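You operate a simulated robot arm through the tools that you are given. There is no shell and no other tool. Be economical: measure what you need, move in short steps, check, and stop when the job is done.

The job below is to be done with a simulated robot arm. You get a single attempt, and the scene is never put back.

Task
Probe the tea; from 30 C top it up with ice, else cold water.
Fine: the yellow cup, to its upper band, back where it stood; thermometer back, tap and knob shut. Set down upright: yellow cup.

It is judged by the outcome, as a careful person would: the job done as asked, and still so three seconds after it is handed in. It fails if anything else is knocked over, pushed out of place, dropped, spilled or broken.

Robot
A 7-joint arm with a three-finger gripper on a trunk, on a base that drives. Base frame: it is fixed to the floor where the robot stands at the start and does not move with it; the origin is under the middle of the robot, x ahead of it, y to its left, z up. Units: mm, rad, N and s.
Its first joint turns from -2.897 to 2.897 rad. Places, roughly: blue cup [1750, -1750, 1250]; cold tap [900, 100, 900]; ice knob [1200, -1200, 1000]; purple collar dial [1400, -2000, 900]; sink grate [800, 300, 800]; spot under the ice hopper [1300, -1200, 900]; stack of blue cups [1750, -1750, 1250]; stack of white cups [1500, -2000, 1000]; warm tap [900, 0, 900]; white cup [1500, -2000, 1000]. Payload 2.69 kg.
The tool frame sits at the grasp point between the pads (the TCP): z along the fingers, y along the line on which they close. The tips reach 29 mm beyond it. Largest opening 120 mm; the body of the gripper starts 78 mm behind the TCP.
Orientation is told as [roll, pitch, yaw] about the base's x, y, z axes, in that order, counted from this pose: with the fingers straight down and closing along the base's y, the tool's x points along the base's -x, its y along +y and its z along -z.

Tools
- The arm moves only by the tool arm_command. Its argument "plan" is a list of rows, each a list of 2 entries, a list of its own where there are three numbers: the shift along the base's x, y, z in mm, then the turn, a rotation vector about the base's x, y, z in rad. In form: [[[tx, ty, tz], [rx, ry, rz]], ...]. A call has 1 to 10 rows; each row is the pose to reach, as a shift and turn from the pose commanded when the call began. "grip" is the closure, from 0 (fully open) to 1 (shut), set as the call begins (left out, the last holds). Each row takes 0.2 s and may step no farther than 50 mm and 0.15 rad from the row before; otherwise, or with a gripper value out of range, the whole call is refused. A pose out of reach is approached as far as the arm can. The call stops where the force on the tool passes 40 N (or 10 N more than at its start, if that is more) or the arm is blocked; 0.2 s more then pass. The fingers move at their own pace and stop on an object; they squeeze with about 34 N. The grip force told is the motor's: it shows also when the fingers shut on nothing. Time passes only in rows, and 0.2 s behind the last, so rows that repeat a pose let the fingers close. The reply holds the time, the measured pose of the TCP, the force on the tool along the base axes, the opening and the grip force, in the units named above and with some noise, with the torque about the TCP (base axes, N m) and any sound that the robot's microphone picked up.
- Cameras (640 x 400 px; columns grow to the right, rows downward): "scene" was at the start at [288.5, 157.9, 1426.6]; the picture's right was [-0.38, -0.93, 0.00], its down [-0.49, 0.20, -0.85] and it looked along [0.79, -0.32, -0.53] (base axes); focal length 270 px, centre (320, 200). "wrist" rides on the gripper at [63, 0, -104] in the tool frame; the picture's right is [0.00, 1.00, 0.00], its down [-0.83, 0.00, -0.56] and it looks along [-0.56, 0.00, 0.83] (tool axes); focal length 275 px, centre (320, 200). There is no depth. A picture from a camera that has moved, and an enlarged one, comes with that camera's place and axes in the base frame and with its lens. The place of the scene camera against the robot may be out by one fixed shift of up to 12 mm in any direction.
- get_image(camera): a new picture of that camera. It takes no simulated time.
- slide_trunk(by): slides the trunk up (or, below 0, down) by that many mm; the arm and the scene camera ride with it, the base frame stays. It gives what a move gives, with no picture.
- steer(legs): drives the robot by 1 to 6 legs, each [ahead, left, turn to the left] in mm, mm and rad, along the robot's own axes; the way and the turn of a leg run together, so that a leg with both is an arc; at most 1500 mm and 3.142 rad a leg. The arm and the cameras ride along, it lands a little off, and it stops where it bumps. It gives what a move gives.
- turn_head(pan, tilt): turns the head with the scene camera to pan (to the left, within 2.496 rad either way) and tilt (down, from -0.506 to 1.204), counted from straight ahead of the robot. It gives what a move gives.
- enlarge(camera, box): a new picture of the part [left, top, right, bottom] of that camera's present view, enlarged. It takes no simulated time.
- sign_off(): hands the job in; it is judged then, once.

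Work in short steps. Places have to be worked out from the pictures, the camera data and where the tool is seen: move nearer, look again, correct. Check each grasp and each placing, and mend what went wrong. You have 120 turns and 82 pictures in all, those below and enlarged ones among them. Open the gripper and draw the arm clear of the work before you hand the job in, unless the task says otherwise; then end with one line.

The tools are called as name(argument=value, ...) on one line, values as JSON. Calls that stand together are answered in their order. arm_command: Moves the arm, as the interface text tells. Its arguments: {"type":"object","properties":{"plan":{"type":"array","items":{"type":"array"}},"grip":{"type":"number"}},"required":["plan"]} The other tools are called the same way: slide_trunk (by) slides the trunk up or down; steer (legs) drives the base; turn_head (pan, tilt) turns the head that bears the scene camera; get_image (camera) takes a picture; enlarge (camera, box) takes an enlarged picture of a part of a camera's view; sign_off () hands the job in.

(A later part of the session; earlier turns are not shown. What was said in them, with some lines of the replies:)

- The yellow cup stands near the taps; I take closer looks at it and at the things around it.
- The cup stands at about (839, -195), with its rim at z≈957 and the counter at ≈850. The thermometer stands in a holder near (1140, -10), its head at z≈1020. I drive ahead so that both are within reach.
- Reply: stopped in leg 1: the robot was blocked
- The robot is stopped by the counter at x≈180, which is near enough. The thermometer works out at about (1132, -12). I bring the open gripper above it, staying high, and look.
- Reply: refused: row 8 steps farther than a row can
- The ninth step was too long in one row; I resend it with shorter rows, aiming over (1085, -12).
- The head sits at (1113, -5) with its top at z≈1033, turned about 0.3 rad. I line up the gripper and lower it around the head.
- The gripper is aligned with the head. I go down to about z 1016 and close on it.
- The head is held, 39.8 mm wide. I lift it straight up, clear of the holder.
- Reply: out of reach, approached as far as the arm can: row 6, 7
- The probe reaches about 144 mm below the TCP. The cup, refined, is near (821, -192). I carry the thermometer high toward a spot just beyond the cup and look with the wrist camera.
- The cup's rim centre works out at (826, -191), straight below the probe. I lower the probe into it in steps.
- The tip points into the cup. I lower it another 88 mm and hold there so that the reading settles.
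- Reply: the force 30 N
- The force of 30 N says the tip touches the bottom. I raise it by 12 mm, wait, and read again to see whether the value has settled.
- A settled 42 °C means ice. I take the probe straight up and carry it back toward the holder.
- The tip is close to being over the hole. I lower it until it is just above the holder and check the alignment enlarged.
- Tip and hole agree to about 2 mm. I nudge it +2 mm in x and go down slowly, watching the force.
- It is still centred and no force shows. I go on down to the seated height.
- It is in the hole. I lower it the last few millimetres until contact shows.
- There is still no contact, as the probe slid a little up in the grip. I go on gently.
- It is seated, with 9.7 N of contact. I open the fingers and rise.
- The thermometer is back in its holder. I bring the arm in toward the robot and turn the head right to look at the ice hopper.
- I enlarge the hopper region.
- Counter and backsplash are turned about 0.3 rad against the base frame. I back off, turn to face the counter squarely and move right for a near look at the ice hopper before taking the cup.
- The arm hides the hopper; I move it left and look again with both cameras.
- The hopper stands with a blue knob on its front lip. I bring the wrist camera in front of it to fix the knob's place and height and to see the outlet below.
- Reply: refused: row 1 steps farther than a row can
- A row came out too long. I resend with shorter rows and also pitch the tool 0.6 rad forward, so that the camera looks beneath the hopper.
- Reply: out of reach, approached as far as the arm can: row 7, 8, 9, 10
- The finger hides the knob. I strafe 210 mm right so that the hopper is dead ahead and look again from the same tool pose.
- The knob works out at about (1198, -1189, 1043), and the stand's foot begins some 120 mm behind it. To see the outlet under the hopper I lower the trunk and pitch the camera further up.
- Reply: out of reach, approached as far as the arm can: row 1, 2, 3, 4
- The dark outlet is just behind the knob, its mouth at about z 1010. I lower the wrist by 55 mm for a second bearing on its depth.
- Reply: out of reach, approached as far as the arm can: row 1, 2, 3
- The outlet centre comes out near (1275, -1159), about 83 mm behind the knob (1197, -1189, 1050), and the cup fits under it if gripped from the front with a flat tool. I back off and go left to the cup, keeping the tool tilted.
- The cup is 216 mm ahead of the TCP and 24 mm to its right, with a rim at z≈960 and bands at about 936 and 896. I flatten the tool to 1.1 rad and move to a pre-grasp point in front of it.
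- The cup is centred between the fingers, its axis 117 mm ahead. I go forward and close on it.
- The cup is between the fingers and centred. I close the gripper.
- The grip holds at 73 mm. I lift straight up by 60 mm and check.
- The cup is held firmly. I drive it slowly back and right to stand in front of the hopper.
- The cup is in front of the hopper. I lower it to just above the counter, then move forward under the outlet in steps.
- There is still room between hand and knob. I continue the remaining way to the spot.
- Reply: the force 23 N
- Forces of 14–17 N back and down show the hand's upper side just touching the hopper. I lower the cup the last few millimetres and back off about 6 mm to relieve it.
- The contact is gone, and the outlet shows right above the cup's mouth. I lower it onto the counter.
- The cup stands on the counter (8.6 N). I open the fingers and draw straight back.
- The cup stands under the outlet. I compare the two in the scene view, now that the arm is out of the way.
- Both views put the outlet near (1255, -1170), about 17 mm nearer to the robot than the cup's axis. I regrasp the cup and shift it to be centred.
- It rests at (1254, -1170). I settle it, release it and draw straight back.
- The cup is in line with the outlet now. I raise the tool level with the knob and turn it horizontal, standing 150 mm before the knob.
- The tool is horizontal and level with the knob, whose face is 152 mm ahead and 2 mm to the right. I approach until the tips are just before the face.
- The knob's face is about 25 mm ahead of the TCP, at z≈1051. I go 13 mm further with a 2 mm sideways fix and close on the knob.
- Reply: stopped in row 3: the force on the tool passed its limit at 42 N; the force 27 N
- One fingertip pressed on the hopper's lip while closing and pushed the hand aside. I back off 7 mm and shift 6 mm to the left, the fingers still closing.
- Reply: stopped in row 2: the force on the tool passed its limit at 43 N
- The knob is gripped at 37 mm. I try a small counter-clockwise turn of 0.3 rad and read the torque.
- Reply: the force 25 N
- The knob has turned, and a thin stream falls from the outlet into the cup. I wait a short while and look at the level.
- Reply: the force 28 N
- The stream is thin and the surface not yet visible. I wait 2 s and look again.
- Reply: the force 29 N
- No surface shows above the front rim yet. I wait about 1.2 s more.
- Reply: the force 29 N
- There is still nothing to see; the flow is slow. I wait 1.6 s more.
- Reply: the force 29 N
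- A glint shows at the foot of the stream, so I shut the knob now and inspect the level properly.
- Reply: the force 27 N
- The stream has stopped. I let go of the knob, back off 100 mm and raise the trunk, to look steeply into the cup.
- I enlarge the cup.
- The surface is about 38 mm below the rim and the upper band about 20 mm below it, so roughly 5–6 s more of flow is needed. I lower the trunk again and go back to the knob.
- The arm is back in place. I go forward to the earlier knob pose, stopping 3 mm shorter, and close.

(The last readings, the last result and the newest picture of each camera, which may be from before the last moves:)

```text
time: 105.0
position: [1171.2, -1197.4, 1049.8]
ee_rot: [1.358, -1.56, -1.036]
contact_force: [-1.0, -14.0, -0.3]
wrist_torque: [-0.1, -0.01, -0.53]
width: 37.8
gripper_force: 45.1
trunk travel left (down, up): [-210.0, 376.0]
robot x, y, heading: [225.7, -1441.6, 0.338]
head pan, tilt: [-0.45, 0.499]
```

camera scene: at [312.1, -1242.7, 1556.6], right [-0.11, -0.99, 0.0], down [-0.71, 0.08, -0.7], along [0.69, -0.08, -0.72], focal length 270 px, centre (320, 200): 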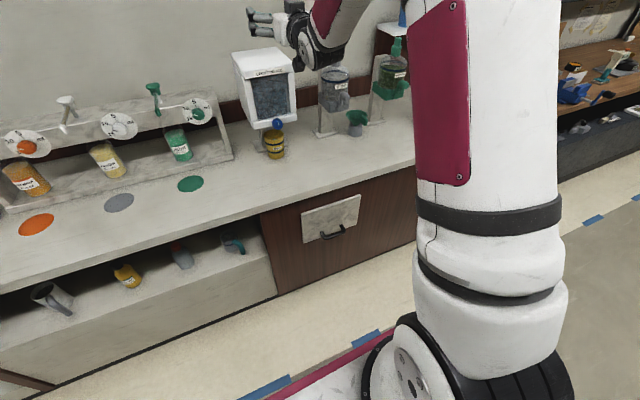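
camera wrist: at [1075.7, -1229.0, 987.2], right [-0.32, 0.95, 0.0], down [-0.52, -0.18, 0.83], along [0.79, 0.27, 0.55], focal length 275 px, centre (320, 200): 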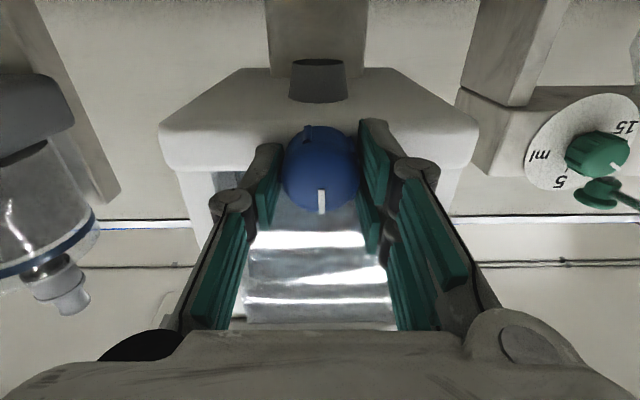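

The knob is gripped again at 37.8 mm. I turn it 0.3 rad counter-clockwise and let it run about 4 s in all before looking.

arm_command(plan=[[[0, 0, 0], [-0.095, -0.033, 0]], [[0, 0, 0], [-0.19, -0.065, 0]], [[0, 0, 0], [-0.283, -0.098, 0]], [[0, 0, 0], [-0.283, -0.098, 0]], [[0, 0, 0], [-0.283, -0.098, 0]], [[0, 0, 0], [-0.283, -0.098, 0]], [[0, 0, 0], [-0.283, -0.098, 0]], [[0, 0, 0], [-0.283, -0.098, 0]], [[0, 0, 0], [-0.283, -0.098, 0]], [[0, 0, 0], [-0.283, -0.098, 0]]])

enlarge(camera="scene", box=[275, 135, 325, 185])

```text
time: 107.2
position: [1172.1, -1195.8, 1051.5]
ee_rot: [-1.566, -1.281, 1.896]
contact_force: [-5.3, -8.8, -6.1]
wrist_torque: [-0.09, 0.1, -0.17]
width: 37.4
gripper_force: 44.6
trunk travel left (down, up): [-210.0, 376.0]
robot x, y, heading: [224.6, -1440.9, 0.341]
head pan, tilt: [-0.45, 0.499]
```

```text
8.00 times, centred on (300, 160) of scene
camera zoom: at [523.1, -1173.9, 1242.5], right [-0.11, -0.99, 0.0], down [-0.48, 0.05, -0.88], along [0.87, -0.1, -0.48], focal length 2164 px, centre (480, 520)
```

zoom: 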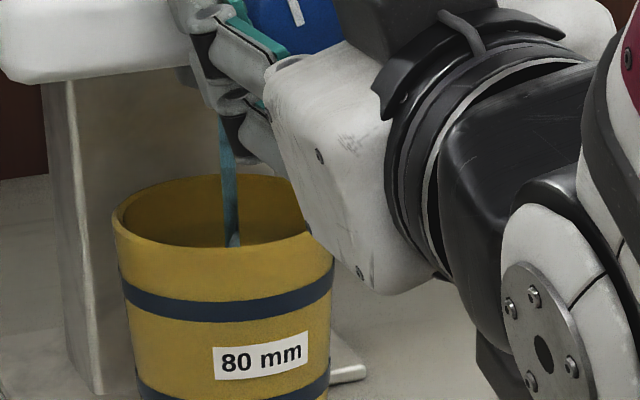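

The ice runs again and no surface crescent shows yet. I hold another 1.6 s.

arm_command(plan=[[[0, 0, 0], [0, 0, 0]], [[0, 0, 0], [0, 0, 0]], [[0, 0, 0], [0, 0, 0]], [[0, 0, 0], [0, 0, 0]], [[0, 0, 0], [0, 0, 0]], [[0, 0, 0], [0, 0, 0]], [[0, 0, 0], [0, 0, 0]]])

enlarge(camera="scene", box=[275, 135, 325, 185])

```text
time: 108.8
position: [1171.9, -1194.8, 1052.4]
ee_rot: [-1.57, -1.28, 1.896]
contact_force: [-8.3, -6.5, -6.9]
wrist_torque: [-0.11, 0.22, -0.14]
width: 37.5
gripper_force: 45.1
trunk travel left (down, up): [-210.0, 376.0]
robot x, y, heading: [228.6, -1436.7, 0.335]
head pan, tilt: [-0.45, 0.499]
```

```text
8.00 times, centred on (300, 160) of scene
camera zoom: at [523.1, -1173.8, 1242.5], right [-0.11, -0.99, 0.0], down [-0.48, 0.05, -0.88], along [0.87, -0.1, -0.48], focal length 2164 px, centre (480, 520)
```

zoom: 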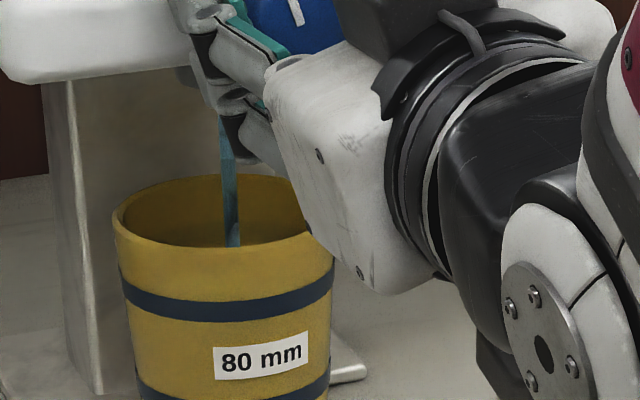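

No crescent shows yet, though by my estimate it should appear soon. I hold another 1.2 s.

arm_command(plan=[[[0, 0, 0], [0, 0, 0]], [[0, 0, 0], [0, 0, 0]], [[0, 0, 0], [0, 0, 0]], [[0, 0, 0], [0, 0, 0]], [[0, 0, 0], [0, 0, 0]]])

enlarge(camera="scene", box=[275, 135, 325, 185])

```text
time: 110.0
position: [1170.8, -1195.4, 1052.1]
ee_rot: [-1.568, -1.279, 1.897]
contact_force: [-8.4, -5.8, -8.0]
wrist_torque: [-0.09, 0.26, -0.11]
width: 37.8
gripper_force: 45.0
trunk travel left (down, up): [-210.0, 376.0]
robot x, y, heading: [228.3, -1439.4, 0.333]
head pan, tilt: [-0.45, 0.499]
```

```text
8.00 times, centred on (300, 160) of scene
camera zoom: at [523.1, -1173.7, 1242.5], right [-0.11, -0.99, 0.0], down [-0.48, 0.05, -0.88], along [0.87, -0.1, -0.48], focal length 2164 px, centre (480, 520)
```

zoom: 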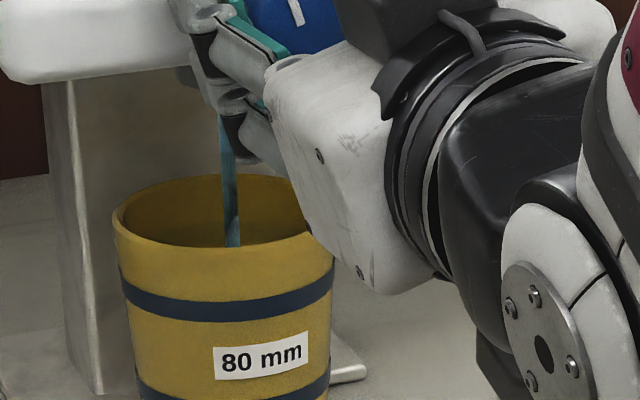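

Still no crescent. I hold another 1.2 s.

arm_command(plan=[[[0, 0, 0], [0, 0, 0]], [[0, 0, 0], [0, 0, 0]], [[0, 0, 0], [0, 0, 0]], [[0, 0, 0], [0, 0, 0]], [[0, 0, 0], [0, 0, 0]]])

enlarge(camera="scene", box=[275, 135, 325, 185])

```text
time: 111.2
position: [1171.5, -1195.5, 1052.2]
ee_rot: [-1.569, -1.28, 1.895]
contact_force: [-9.1, -5.2, -8.6]
wrist_torque: [-0.09, 0.27, -0.04]
width: 37.5
gripper_force: 45.4
trunk travel left (down, up): [-210.0, 376.0]
robot x, y, heading: [229.9, -1438.0, 0.339]
head pan, tilt: [-0.45, 0.499]
```

```text
8.00 times, centred on (300, 160) of scene
camera zoom: at [523.1, -1173.7, 1242.5], right [-0.11, -0.99, 0.0], down [-0.48, 0.05, -0.88], along [0.87, -0.1, -0.48], focal length 2164 px, centre (480, 520)
```

zoom: 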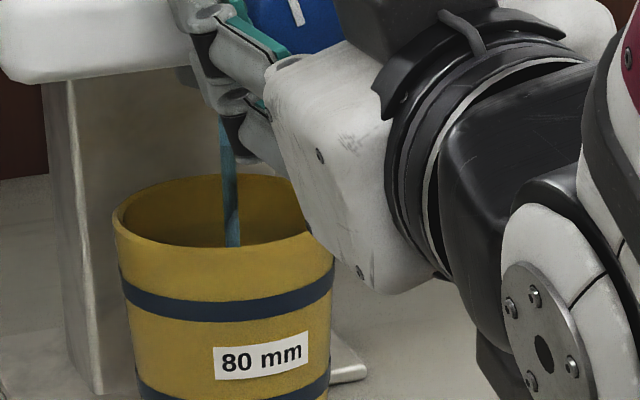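

The rate must be below 2 mm/s, so I can safely wait 2 s before the next look.

arm_command(plan=[[[0, 0, 0], [0, 0, 0]], [[0, 0, 0], [0, 0, 0]], [[0, 0, 0], [0, 0, 0]], [[0, 0, 0], [0, 0, 0]], [[0, 0, 0], [0, 0, 0]], [[0, 0, 0], [0, 0, 0]], [[0, 0, 0], [0, 0, 0]], [[0, 0, 0], [0, 0, 0]], [[0, 0, 0], [0, 0, 0]]])

enlarge(camera="scene", box=[280, 150, 315, 175])

```text
time: 113.2
position: [1171.4, -1195.2, 1051.3]
ee_rot: [-1.569, -1.279, 1.895]
contact_force: [-8.3, -4.0, -8.1]
wrist_torque: [-0.12, 0.28, -0.05]
width: 37.4
gripper_force: 45.0
trunk travel left (down, up): [-210.0, 376.0]
robot x, y, heading: [230.7, -1438.6, 0.336]
head pan, tilt: [-0.45, 0.499]
```

```text
16.00 times, centred on (298, 162) of scene
camera zoom: at [523.1, -1173.7, 1242.5], right [-0.11, -0.99, 0.0], down [-0.48, 0.05, -0.88], along [0.87, -0.1, -0.48], focal length 4328 px, centre (680, 800)
```

zoom: 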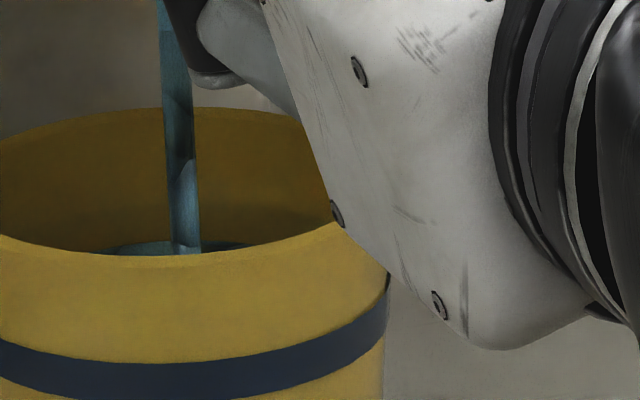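

The surface is now 27 mm below the rim, just at the band's lower edge, and the band's middle is about 24 mm below it. I let it run 0.9 s more and shut the knob in the same call.

arm_command(plan=[[[0, 0, 0], [0, 0, 0]], [[0, 0, 0], [0, 0, 0]], [[0, 0, 0], [0, 0, 0]], [[0, 0, 0], [0, 0, 0]], [[0, 0, 0], [0, 0, 0]], [[0, 0, 0], [0.095, 0.033, 0]], [[0, 0, 0], [0.19, 0.065, 0]], [[0, 0, 0], [0.285, 0.0985, 0]], [[0, 0, 0], [0.287, 0.099, 0]], [[0, 0, 0], [0.287, 0.099, 0]]])

enlarge(camera="scene", box=[270, 125, 326, 175])

```text
time: 115.5
position: [1172.7, -1196.1, 1051.0]
ee_rot: [1.542, -1.556, -1.216]
contact_force: [5.8, -5.3, -3.2]
wrist_torque: [-0.28, 0.19, -0.22]
width: 37.4
gripper_force: 44.8
trunk travel left (down, up): [-210.0, 376.0]
robot x, y, heading: [228.6, -1439.3, 0.334]
head pan, tilt: [-0.45, 0.499]
```

```text
8.00 times, centred on (298, 150) of scene
camera zoom: at [523.5, -1173.8, 1242.5], right [-0.11, -0.99, 0.0], down [-0.48, 0.05, -0.88], along [0.87, -0.1, -0.48], focal length 2164 px, centre (496, 600)
```

zoom: 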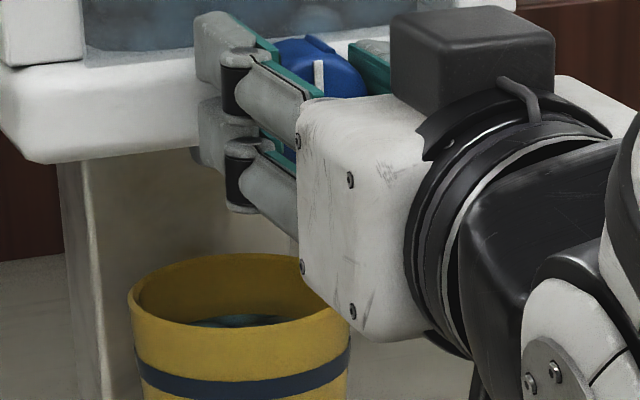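

The stream has stopped, and the surface lies about 24 mm below the rim, on the upper band. I release the knob and draw back.

arm_command(plan=[[[0, 0, 0], [0, 0, 0]], [[0, 0, 0], [0, 0, 0]], [[0, 0, 0], [0, 0, 0]], [[-28, -10, 0], [0, 0, 0]], [[-66, -23, 0], [0, 0, 0]], [[-104, -35, 0], [0, 0, 0]], [[-117, -39.5, 0], [0, 0, 0]], [[-117, -39.5, 0], [0, 0, 0]]], grip=0)

enlarge(camera="scene", box=[260, 120, 330, 200])

```text
time: 117.2
position: [1053.4, -1234.6, 1050.5]
ee_rot: [1.456, -1.559, -1.128]
contact_force: [1.0, 0.4, -0.7]
wrist_torque: [0.02, 0.0, -0.02]
width: 120.1
gripper_force: 0.0
trunk travel left (down, up): [-210.0, 376.0]
robot x, y, heading: [226.1, -1437.9, 0.339]
head pan, tilt: [-0.45, 0.499]
```

```text
5.00 times, centred on (295, 160) of scene
camera zoom: at [523.2, -1173.6, 1242.5], right [-0.11, -0.99, 0.0], down [-0.48, 0.05, -0.88], along [0.87, -0.1, -0.48], focal length 1353 px, centre (445, 400)
```

zoom: 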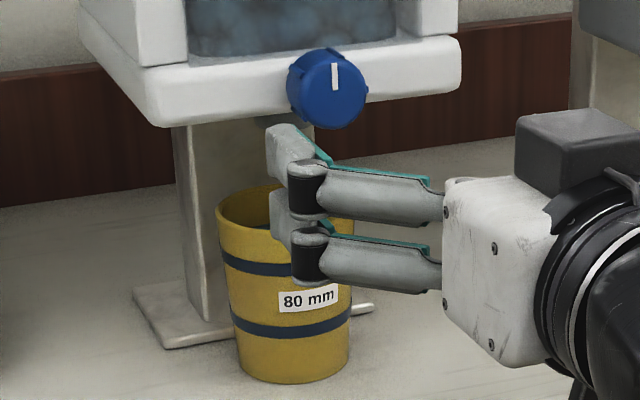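

The knob's mark stands as it did at the start. I lower the tool and tilt it back to the cup-grasp pose, still in front of the cup.

arm_command(plan=[[[0, 0, -22], [-0.03, 0.09, 0]], [[0, 0, -52], [-0.06, 0.18, 0]], [[0, 0, -84], [-0.09, 0.27, 0]], [[0, 0, -112], [-0.12, 0.36, 0]], [[20, 7, -131], [-0.15, 0.434, 0]], [[38, 13, -131], [-0.15, 0.434, 0]], [[38, 13, -131], [-0.15, 0.434, 0]]])

get_image(camera="wrist")

```text
time: 118.8
position: [1092.6, -1221.7, 919.8]
ee_rot: [0.018, -1.11, 0.306]
contact_force: [0.1, 0.3, 0.6]
wrist_torque: [0.0, -0.01, -0.01]
width: 120.0
gripper_force: 0.1
trunk travel left (down, up): [-210.0, 376.0]
robot x, y, heading: [226.1, -1438.4, 0.337]
head pan, tilt: [-0.45, 0.499]
```

```text
7 pictures are left
camera wrist: at [977.5, -1259.4, 909.9], right [-0.32, 0.95, 0.0], down [-0.12, -0.04, 0.99], along [0.94, 0.32, 0.13], focal length 275 px, centre (320, 200)
```

wrist: 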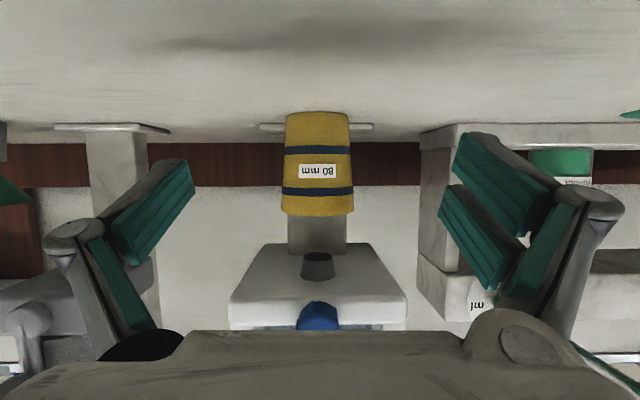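

The cup is centred ahead. I go forward to the former grasp point and close.

arm_command(plan=[[[38, 12, 0], [0, 0, 0]], [[76, 24.5, 0], [0, 0, 0]], [[114, 37, 0], [0, 0, 0]], [[148, 48, 0], [0, 0, 0]], [[161, 52, 0], [0, 0, 0]], [[161, 52, 0], [0, 0, 0]]])

arm_command(plan=[[[0, 0, 0], [0, 0, 0]], [[0, 0, 0], [0, 0, 0]], [[0, 0, 0], [0, 0, 0]], [[0, 0, 0], [0, 0, 0]]], grip=1)

```text
time: 120.2
position: [1253.6, -1170.5, 917.9]
ee_rot: [0.018, -1.112, 0.305]
contact_force: [0.4, -0.6, -0.2]
wrist_torque: [0.04, 0.01, 0.05]
width: 119.9
gripper_force: 0.0
trunk travel left (down, up): [-210.0, 376.0]
robot x, y, heading: [224.0, -1437.6, 0.336]
head pan, tilt: [-0.45, 0.499]
```

```text
time: 121.2
position: [1253.1, -1171.1, 920.0]
ee_rot: [0.017, -1.11, 0.305]
contact_force: [0.5, -0.8, 3.3]
wrist_torque: [-0.06, -0.06, -0.03]
width: 73.3
gripper_force: 34.0
trunk travel left (down, up): [-210.0, 376.0]
robot x, y, heading: [228.6, -1439.3, 0.339]
head pan, tilt: [-0.45, 0.499]
```

The cup is gripped at 73.3 mm. I lift it 6 mm, draw it out from under the hopper, then raise it.

arm_command(plan=[[[0, 0, 3], [0, 0, 0]], [[0, 0, 6], [0, 0, 0]], [[-15, -5, 6], [0, 0, 0]], [[-38, -13, 6], [0, 0, 0]], [[-62, -21, 6], [0, 0, 0]], [[-86, -29, 6], [0, 0, 0]], [[-105, -36, 10], [0, 0, 0]], [[-115, -39, 25], [0, 0, 0]], [[-118, -40, 45], [0, 0, 0]], [[-118, -40, 50], [0, 0, 0]]])

get_image(camera="scene")

```text
time: 123.5
position: [1136.3, -1210.9, 969.6]
ee_rot: [0.017, -1.109, 0.306]
contact_force: [-0.4, -0.4, -1.7]
wrist_torque: [0.0, 0.01, 0.01]
width: 73.3
gripper_force: 33.9
trunk travel left (down, up): [-210.0, 376.0]
robot x, y, heading: [225.8, -1436.1, 0.337]
head pan, tilt: [-0.45, 0.499]
```

```text
6 pictures are left
camera scene: at [523.2, -1173.6, 1242.4], right [-0.11, -0.99, 0.0], down [-0.48, 0.05, -0.88], along [0.87, -0.1, -0.48], focal length 270 px, centre (320, 200)
```

scene: 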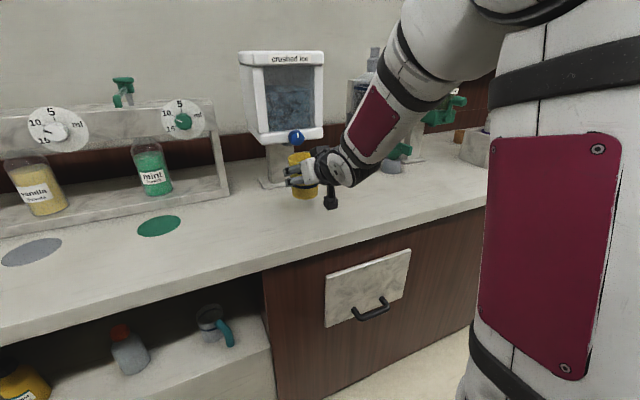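

The cup is out and steady. I drive back to its old place, aiming 60 mm short of it.

steer(legs=[[-60, 0, 0], [0, 1064, 0], [41, 0, 0]])

```text
time: 130.0
position: [758.4, -204.6, 969.6]
ee_rot: [0.019, -1.11, 0.317]
contact_force: [0.5, 0.1, -2.3]
wrist_torque: [-0.04, 0.02, -0.01]
width: 72.7
gripper_force: 33.7
trunk travel left (down, up): [-210.0, 376.0]
robot x, y, heading: [-144.9, -446.3, 0.35]
head pan, tilt: [-0.45, 0.499]
```

The TCP is at (758, -205). I go to about (823, -194) at height, then down to just above the counter, and compare with the earlier picture.

arm_command(plan=[[[22, 3.5, 0], [0, 0, 0]], [[44, 7, 0], [0, 0, 0]], [[64.6, 10.3, 0], [0, 0, 0]], [[64.6, 10.3, -15], [0, 0, 0]], [[64.6, 10.3, -30], [0, 0, 0]], [[64.6, 10.3, -43], [0, 0, 0]], [[64.6, 10.3, -43], [0, 0, 0]]])

get_image(camera="wrist")

```text
time: 131.6
position: [823.2, -192.2, 926.9]
ee_rot: [0.019, -1.11, 0.317]
contact_force: [0.7, 0.9, -1.8]
wrist_torque: [-0.01, 0.03, 0.0]
width: 72.7
gripper_force: 34.1
trunk travel left (down, up): [-210.0, 376.0]
robot x, y, heading: [-147.3, -439.1, 0.345]
head pan, tilt: [-0.45, 0.499]
```

```text
5 pictures are left
camera wrist: at [708.1, -232.1, 917.1], right [-0.33, 0.94, 0.0], down [-0.12, -0.05, 0.99], along [0.94, 0.33, 0.13], focal length 275 px, centre (320, 200)
```

wrist: 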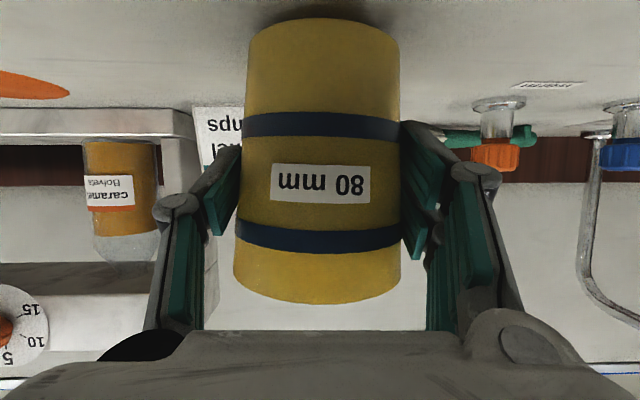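

It matches the first grasp picture, with the cup sitting about 4 mm further out in the grip. I correct by (-1.5, -2.5) and lower it until contact.

arm_command(plan=[[[-1.5, -2.5, -3], [0, 0, 0]], [[-1.5, -2.5, -6], [0, 0, 0]], [[-1.5, -2.5, -8], [0, 0, 0]], [[-1.5, -2.5, -8], [0, 0, 0]]])

```text
time: 132.6
position: [821.2, -195.9, 919.4]
ee_rot: [0.021, -1.111, 0.317]
contact_force: [0.9, 0.8, 1.5]
wrist_torque: [-0.08, -0.03, 0.02]
width: 73.1
gripper_force: 33.8
trunk travel left (down, up): [-210.0, 376.0]
robot x, y, heading: [-149.2, -444.6, 0.353]
head pan, tilt: [-0.45, 0.499]
```

Light contact shows (from -1.8 to +1.5 N). I lower 1.5 mm more to be sure it stands.

arm_command(plan=[[[0, 0, -1.5], [0, 0, 0]], [[0, 0, -1.5], [0, 0, 0]]])

```text
time: 133.2
position: [824.1, -196.8, 920.3]
ee_rot: [0.02, -1.114, 0.319]
contact_force: [-1.8, 1.1, 9.0]
wrist_torque: [-0.22, -0.18, -0.02]
width: 73.0
gripper_force: 34.0
trunk travel left (down, up): [-210.0, 376.0]
robot x, y, heading: [-148.1, -442.1, 0.349]
head pan, tilt: [-0.45, 0.499]
```

The cup stands with 9 N of contact. I open the fingers and draw straight back.

arm_command(plan=[[[0, 0, 0.5], [0, 0, 0]], [[0, 0, 0.5], [0, 0, 0]], [[0, 0, 0.5], [0, 0, 0]], [[-19, -6.3, 0.5], [0, 0, 0]], [[-47, -15.5, 0.5], [0, 0, 0]], [[-85, -28, 1], [0, 0, 0]], [[-123, -40.5, 3], [0, 0, 0]], [[-160, -53, 5], [0, 0, 0]], [[-160, -53, 5], [0, 0, 0]]], grip=0)

get_image(camera="wrist")

get_image(camera="scene")

```text
time: 135.2
position: [660.9, -248.5, 920.7]
ee_rot: [0.019, -1.109, 0.318]
contact_force: [-0.5, -0.3, 0.9]
wrist_torque: [-0.02, 0.01, 0.01]
width: 120.2
gripper_force: 0.0
trunk travel left (down, up): [-210.0, 376.0]
robot x, y, heading: [-151.6, -442.6, 0.351]
head pan, tilt: [-0.45, 0.499]
```

```text
4 pictures are left
camera wrist: at [545.9, -288.9, 911.1], right [-0.33, 0.94, 0.0], down [-0.12, -0.05, 0.99], along [0.94, 0.33, 0.13], focal length 275 px, centre (320, 200)
```

wrist: 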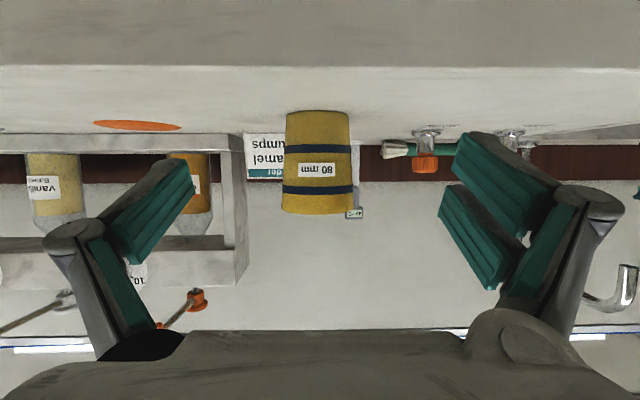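

```text
3 pictures are left
camera scene: at [144.8, -175.1, 1242.5], right [-0.1, -0.99, 0.0], down [-0.48, 0.05, -0.88], along [0.87, -0.09, -0.48], focal length 270 px, centre (320, 200)
```

scene: 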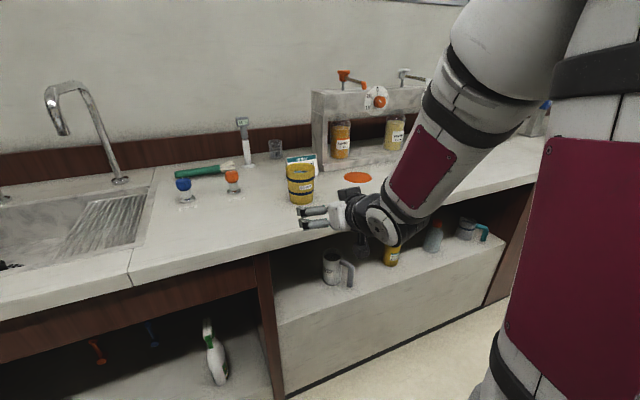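

The cup stands upright in its old place. I raise the trunk to take the arm clear and check the level from above.

slide_trunk(by=340)

enlarge(camera="scene", box=[240, 190, 380, 310])

```text
time: 138.5
position: [661.0, -248.9, 1261.8]
ee_rot: [0.019, -1.111, 0.317]
contact_force: [-0.2, -0.3, 0.8]
wrist_torque: [-0.02, -0.01, 0.01]
width: 119.9
gripper_force: 0.1
trunk travel left (down, up): [-550.0, 36.0]
robot x, y, heading: [-148.5, -444.7, 0.346]
head pan, tilt: [-0.45, 0.499]
```

```text
3.33 times, centred on (310, 250) of scene
camera zoom: at [-55.0, -247.9, 1582.4], right [-0.1, -0.99, 0.0], down [-0.48, 0.05, -0.88], along [0.87, -0.09, -0.48], focal length 902 px, centre (353, 33)
```

zoom: 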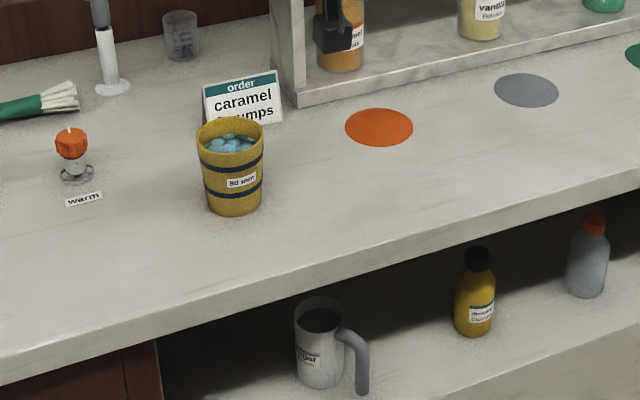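

Ice floats in the cup, and nothing else has moved. One closer look at the level.

enlarge(camera="scene", box=[277, 218, 327, 262])

```text
9.09 times, centred on (302, 240) of scene
camera zoom: at [-55.0, -247.9, 1582.4], right [-0.1, -0.99, 0.0], down [-0.48, 0.05, -0.88], along [0.87, -0.09, -0.48], focal length 2459 px, centre (484, -164)
```

zoom: 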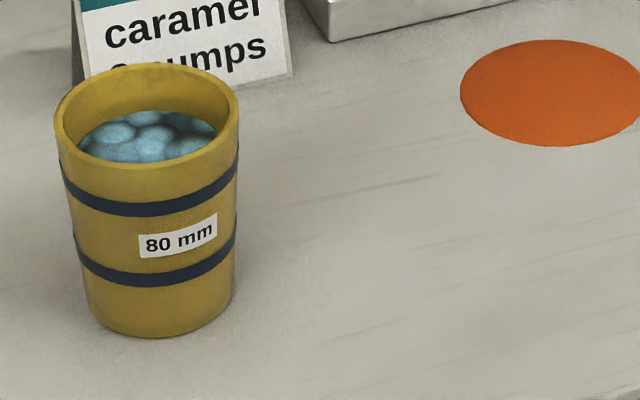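

The level meets the upper band, the cup stands upright, and the knob and thermometer are as they were. The gripper is open and clear, so I hand the job in.

sign_off()

```text
The job is handed in.
```

The tea read 42 °C, so I topped up the yellow cup with ice to its upper band and set it upright where it stood, with the thermometer back in its holder, the ice knob shut and the tap never opened.
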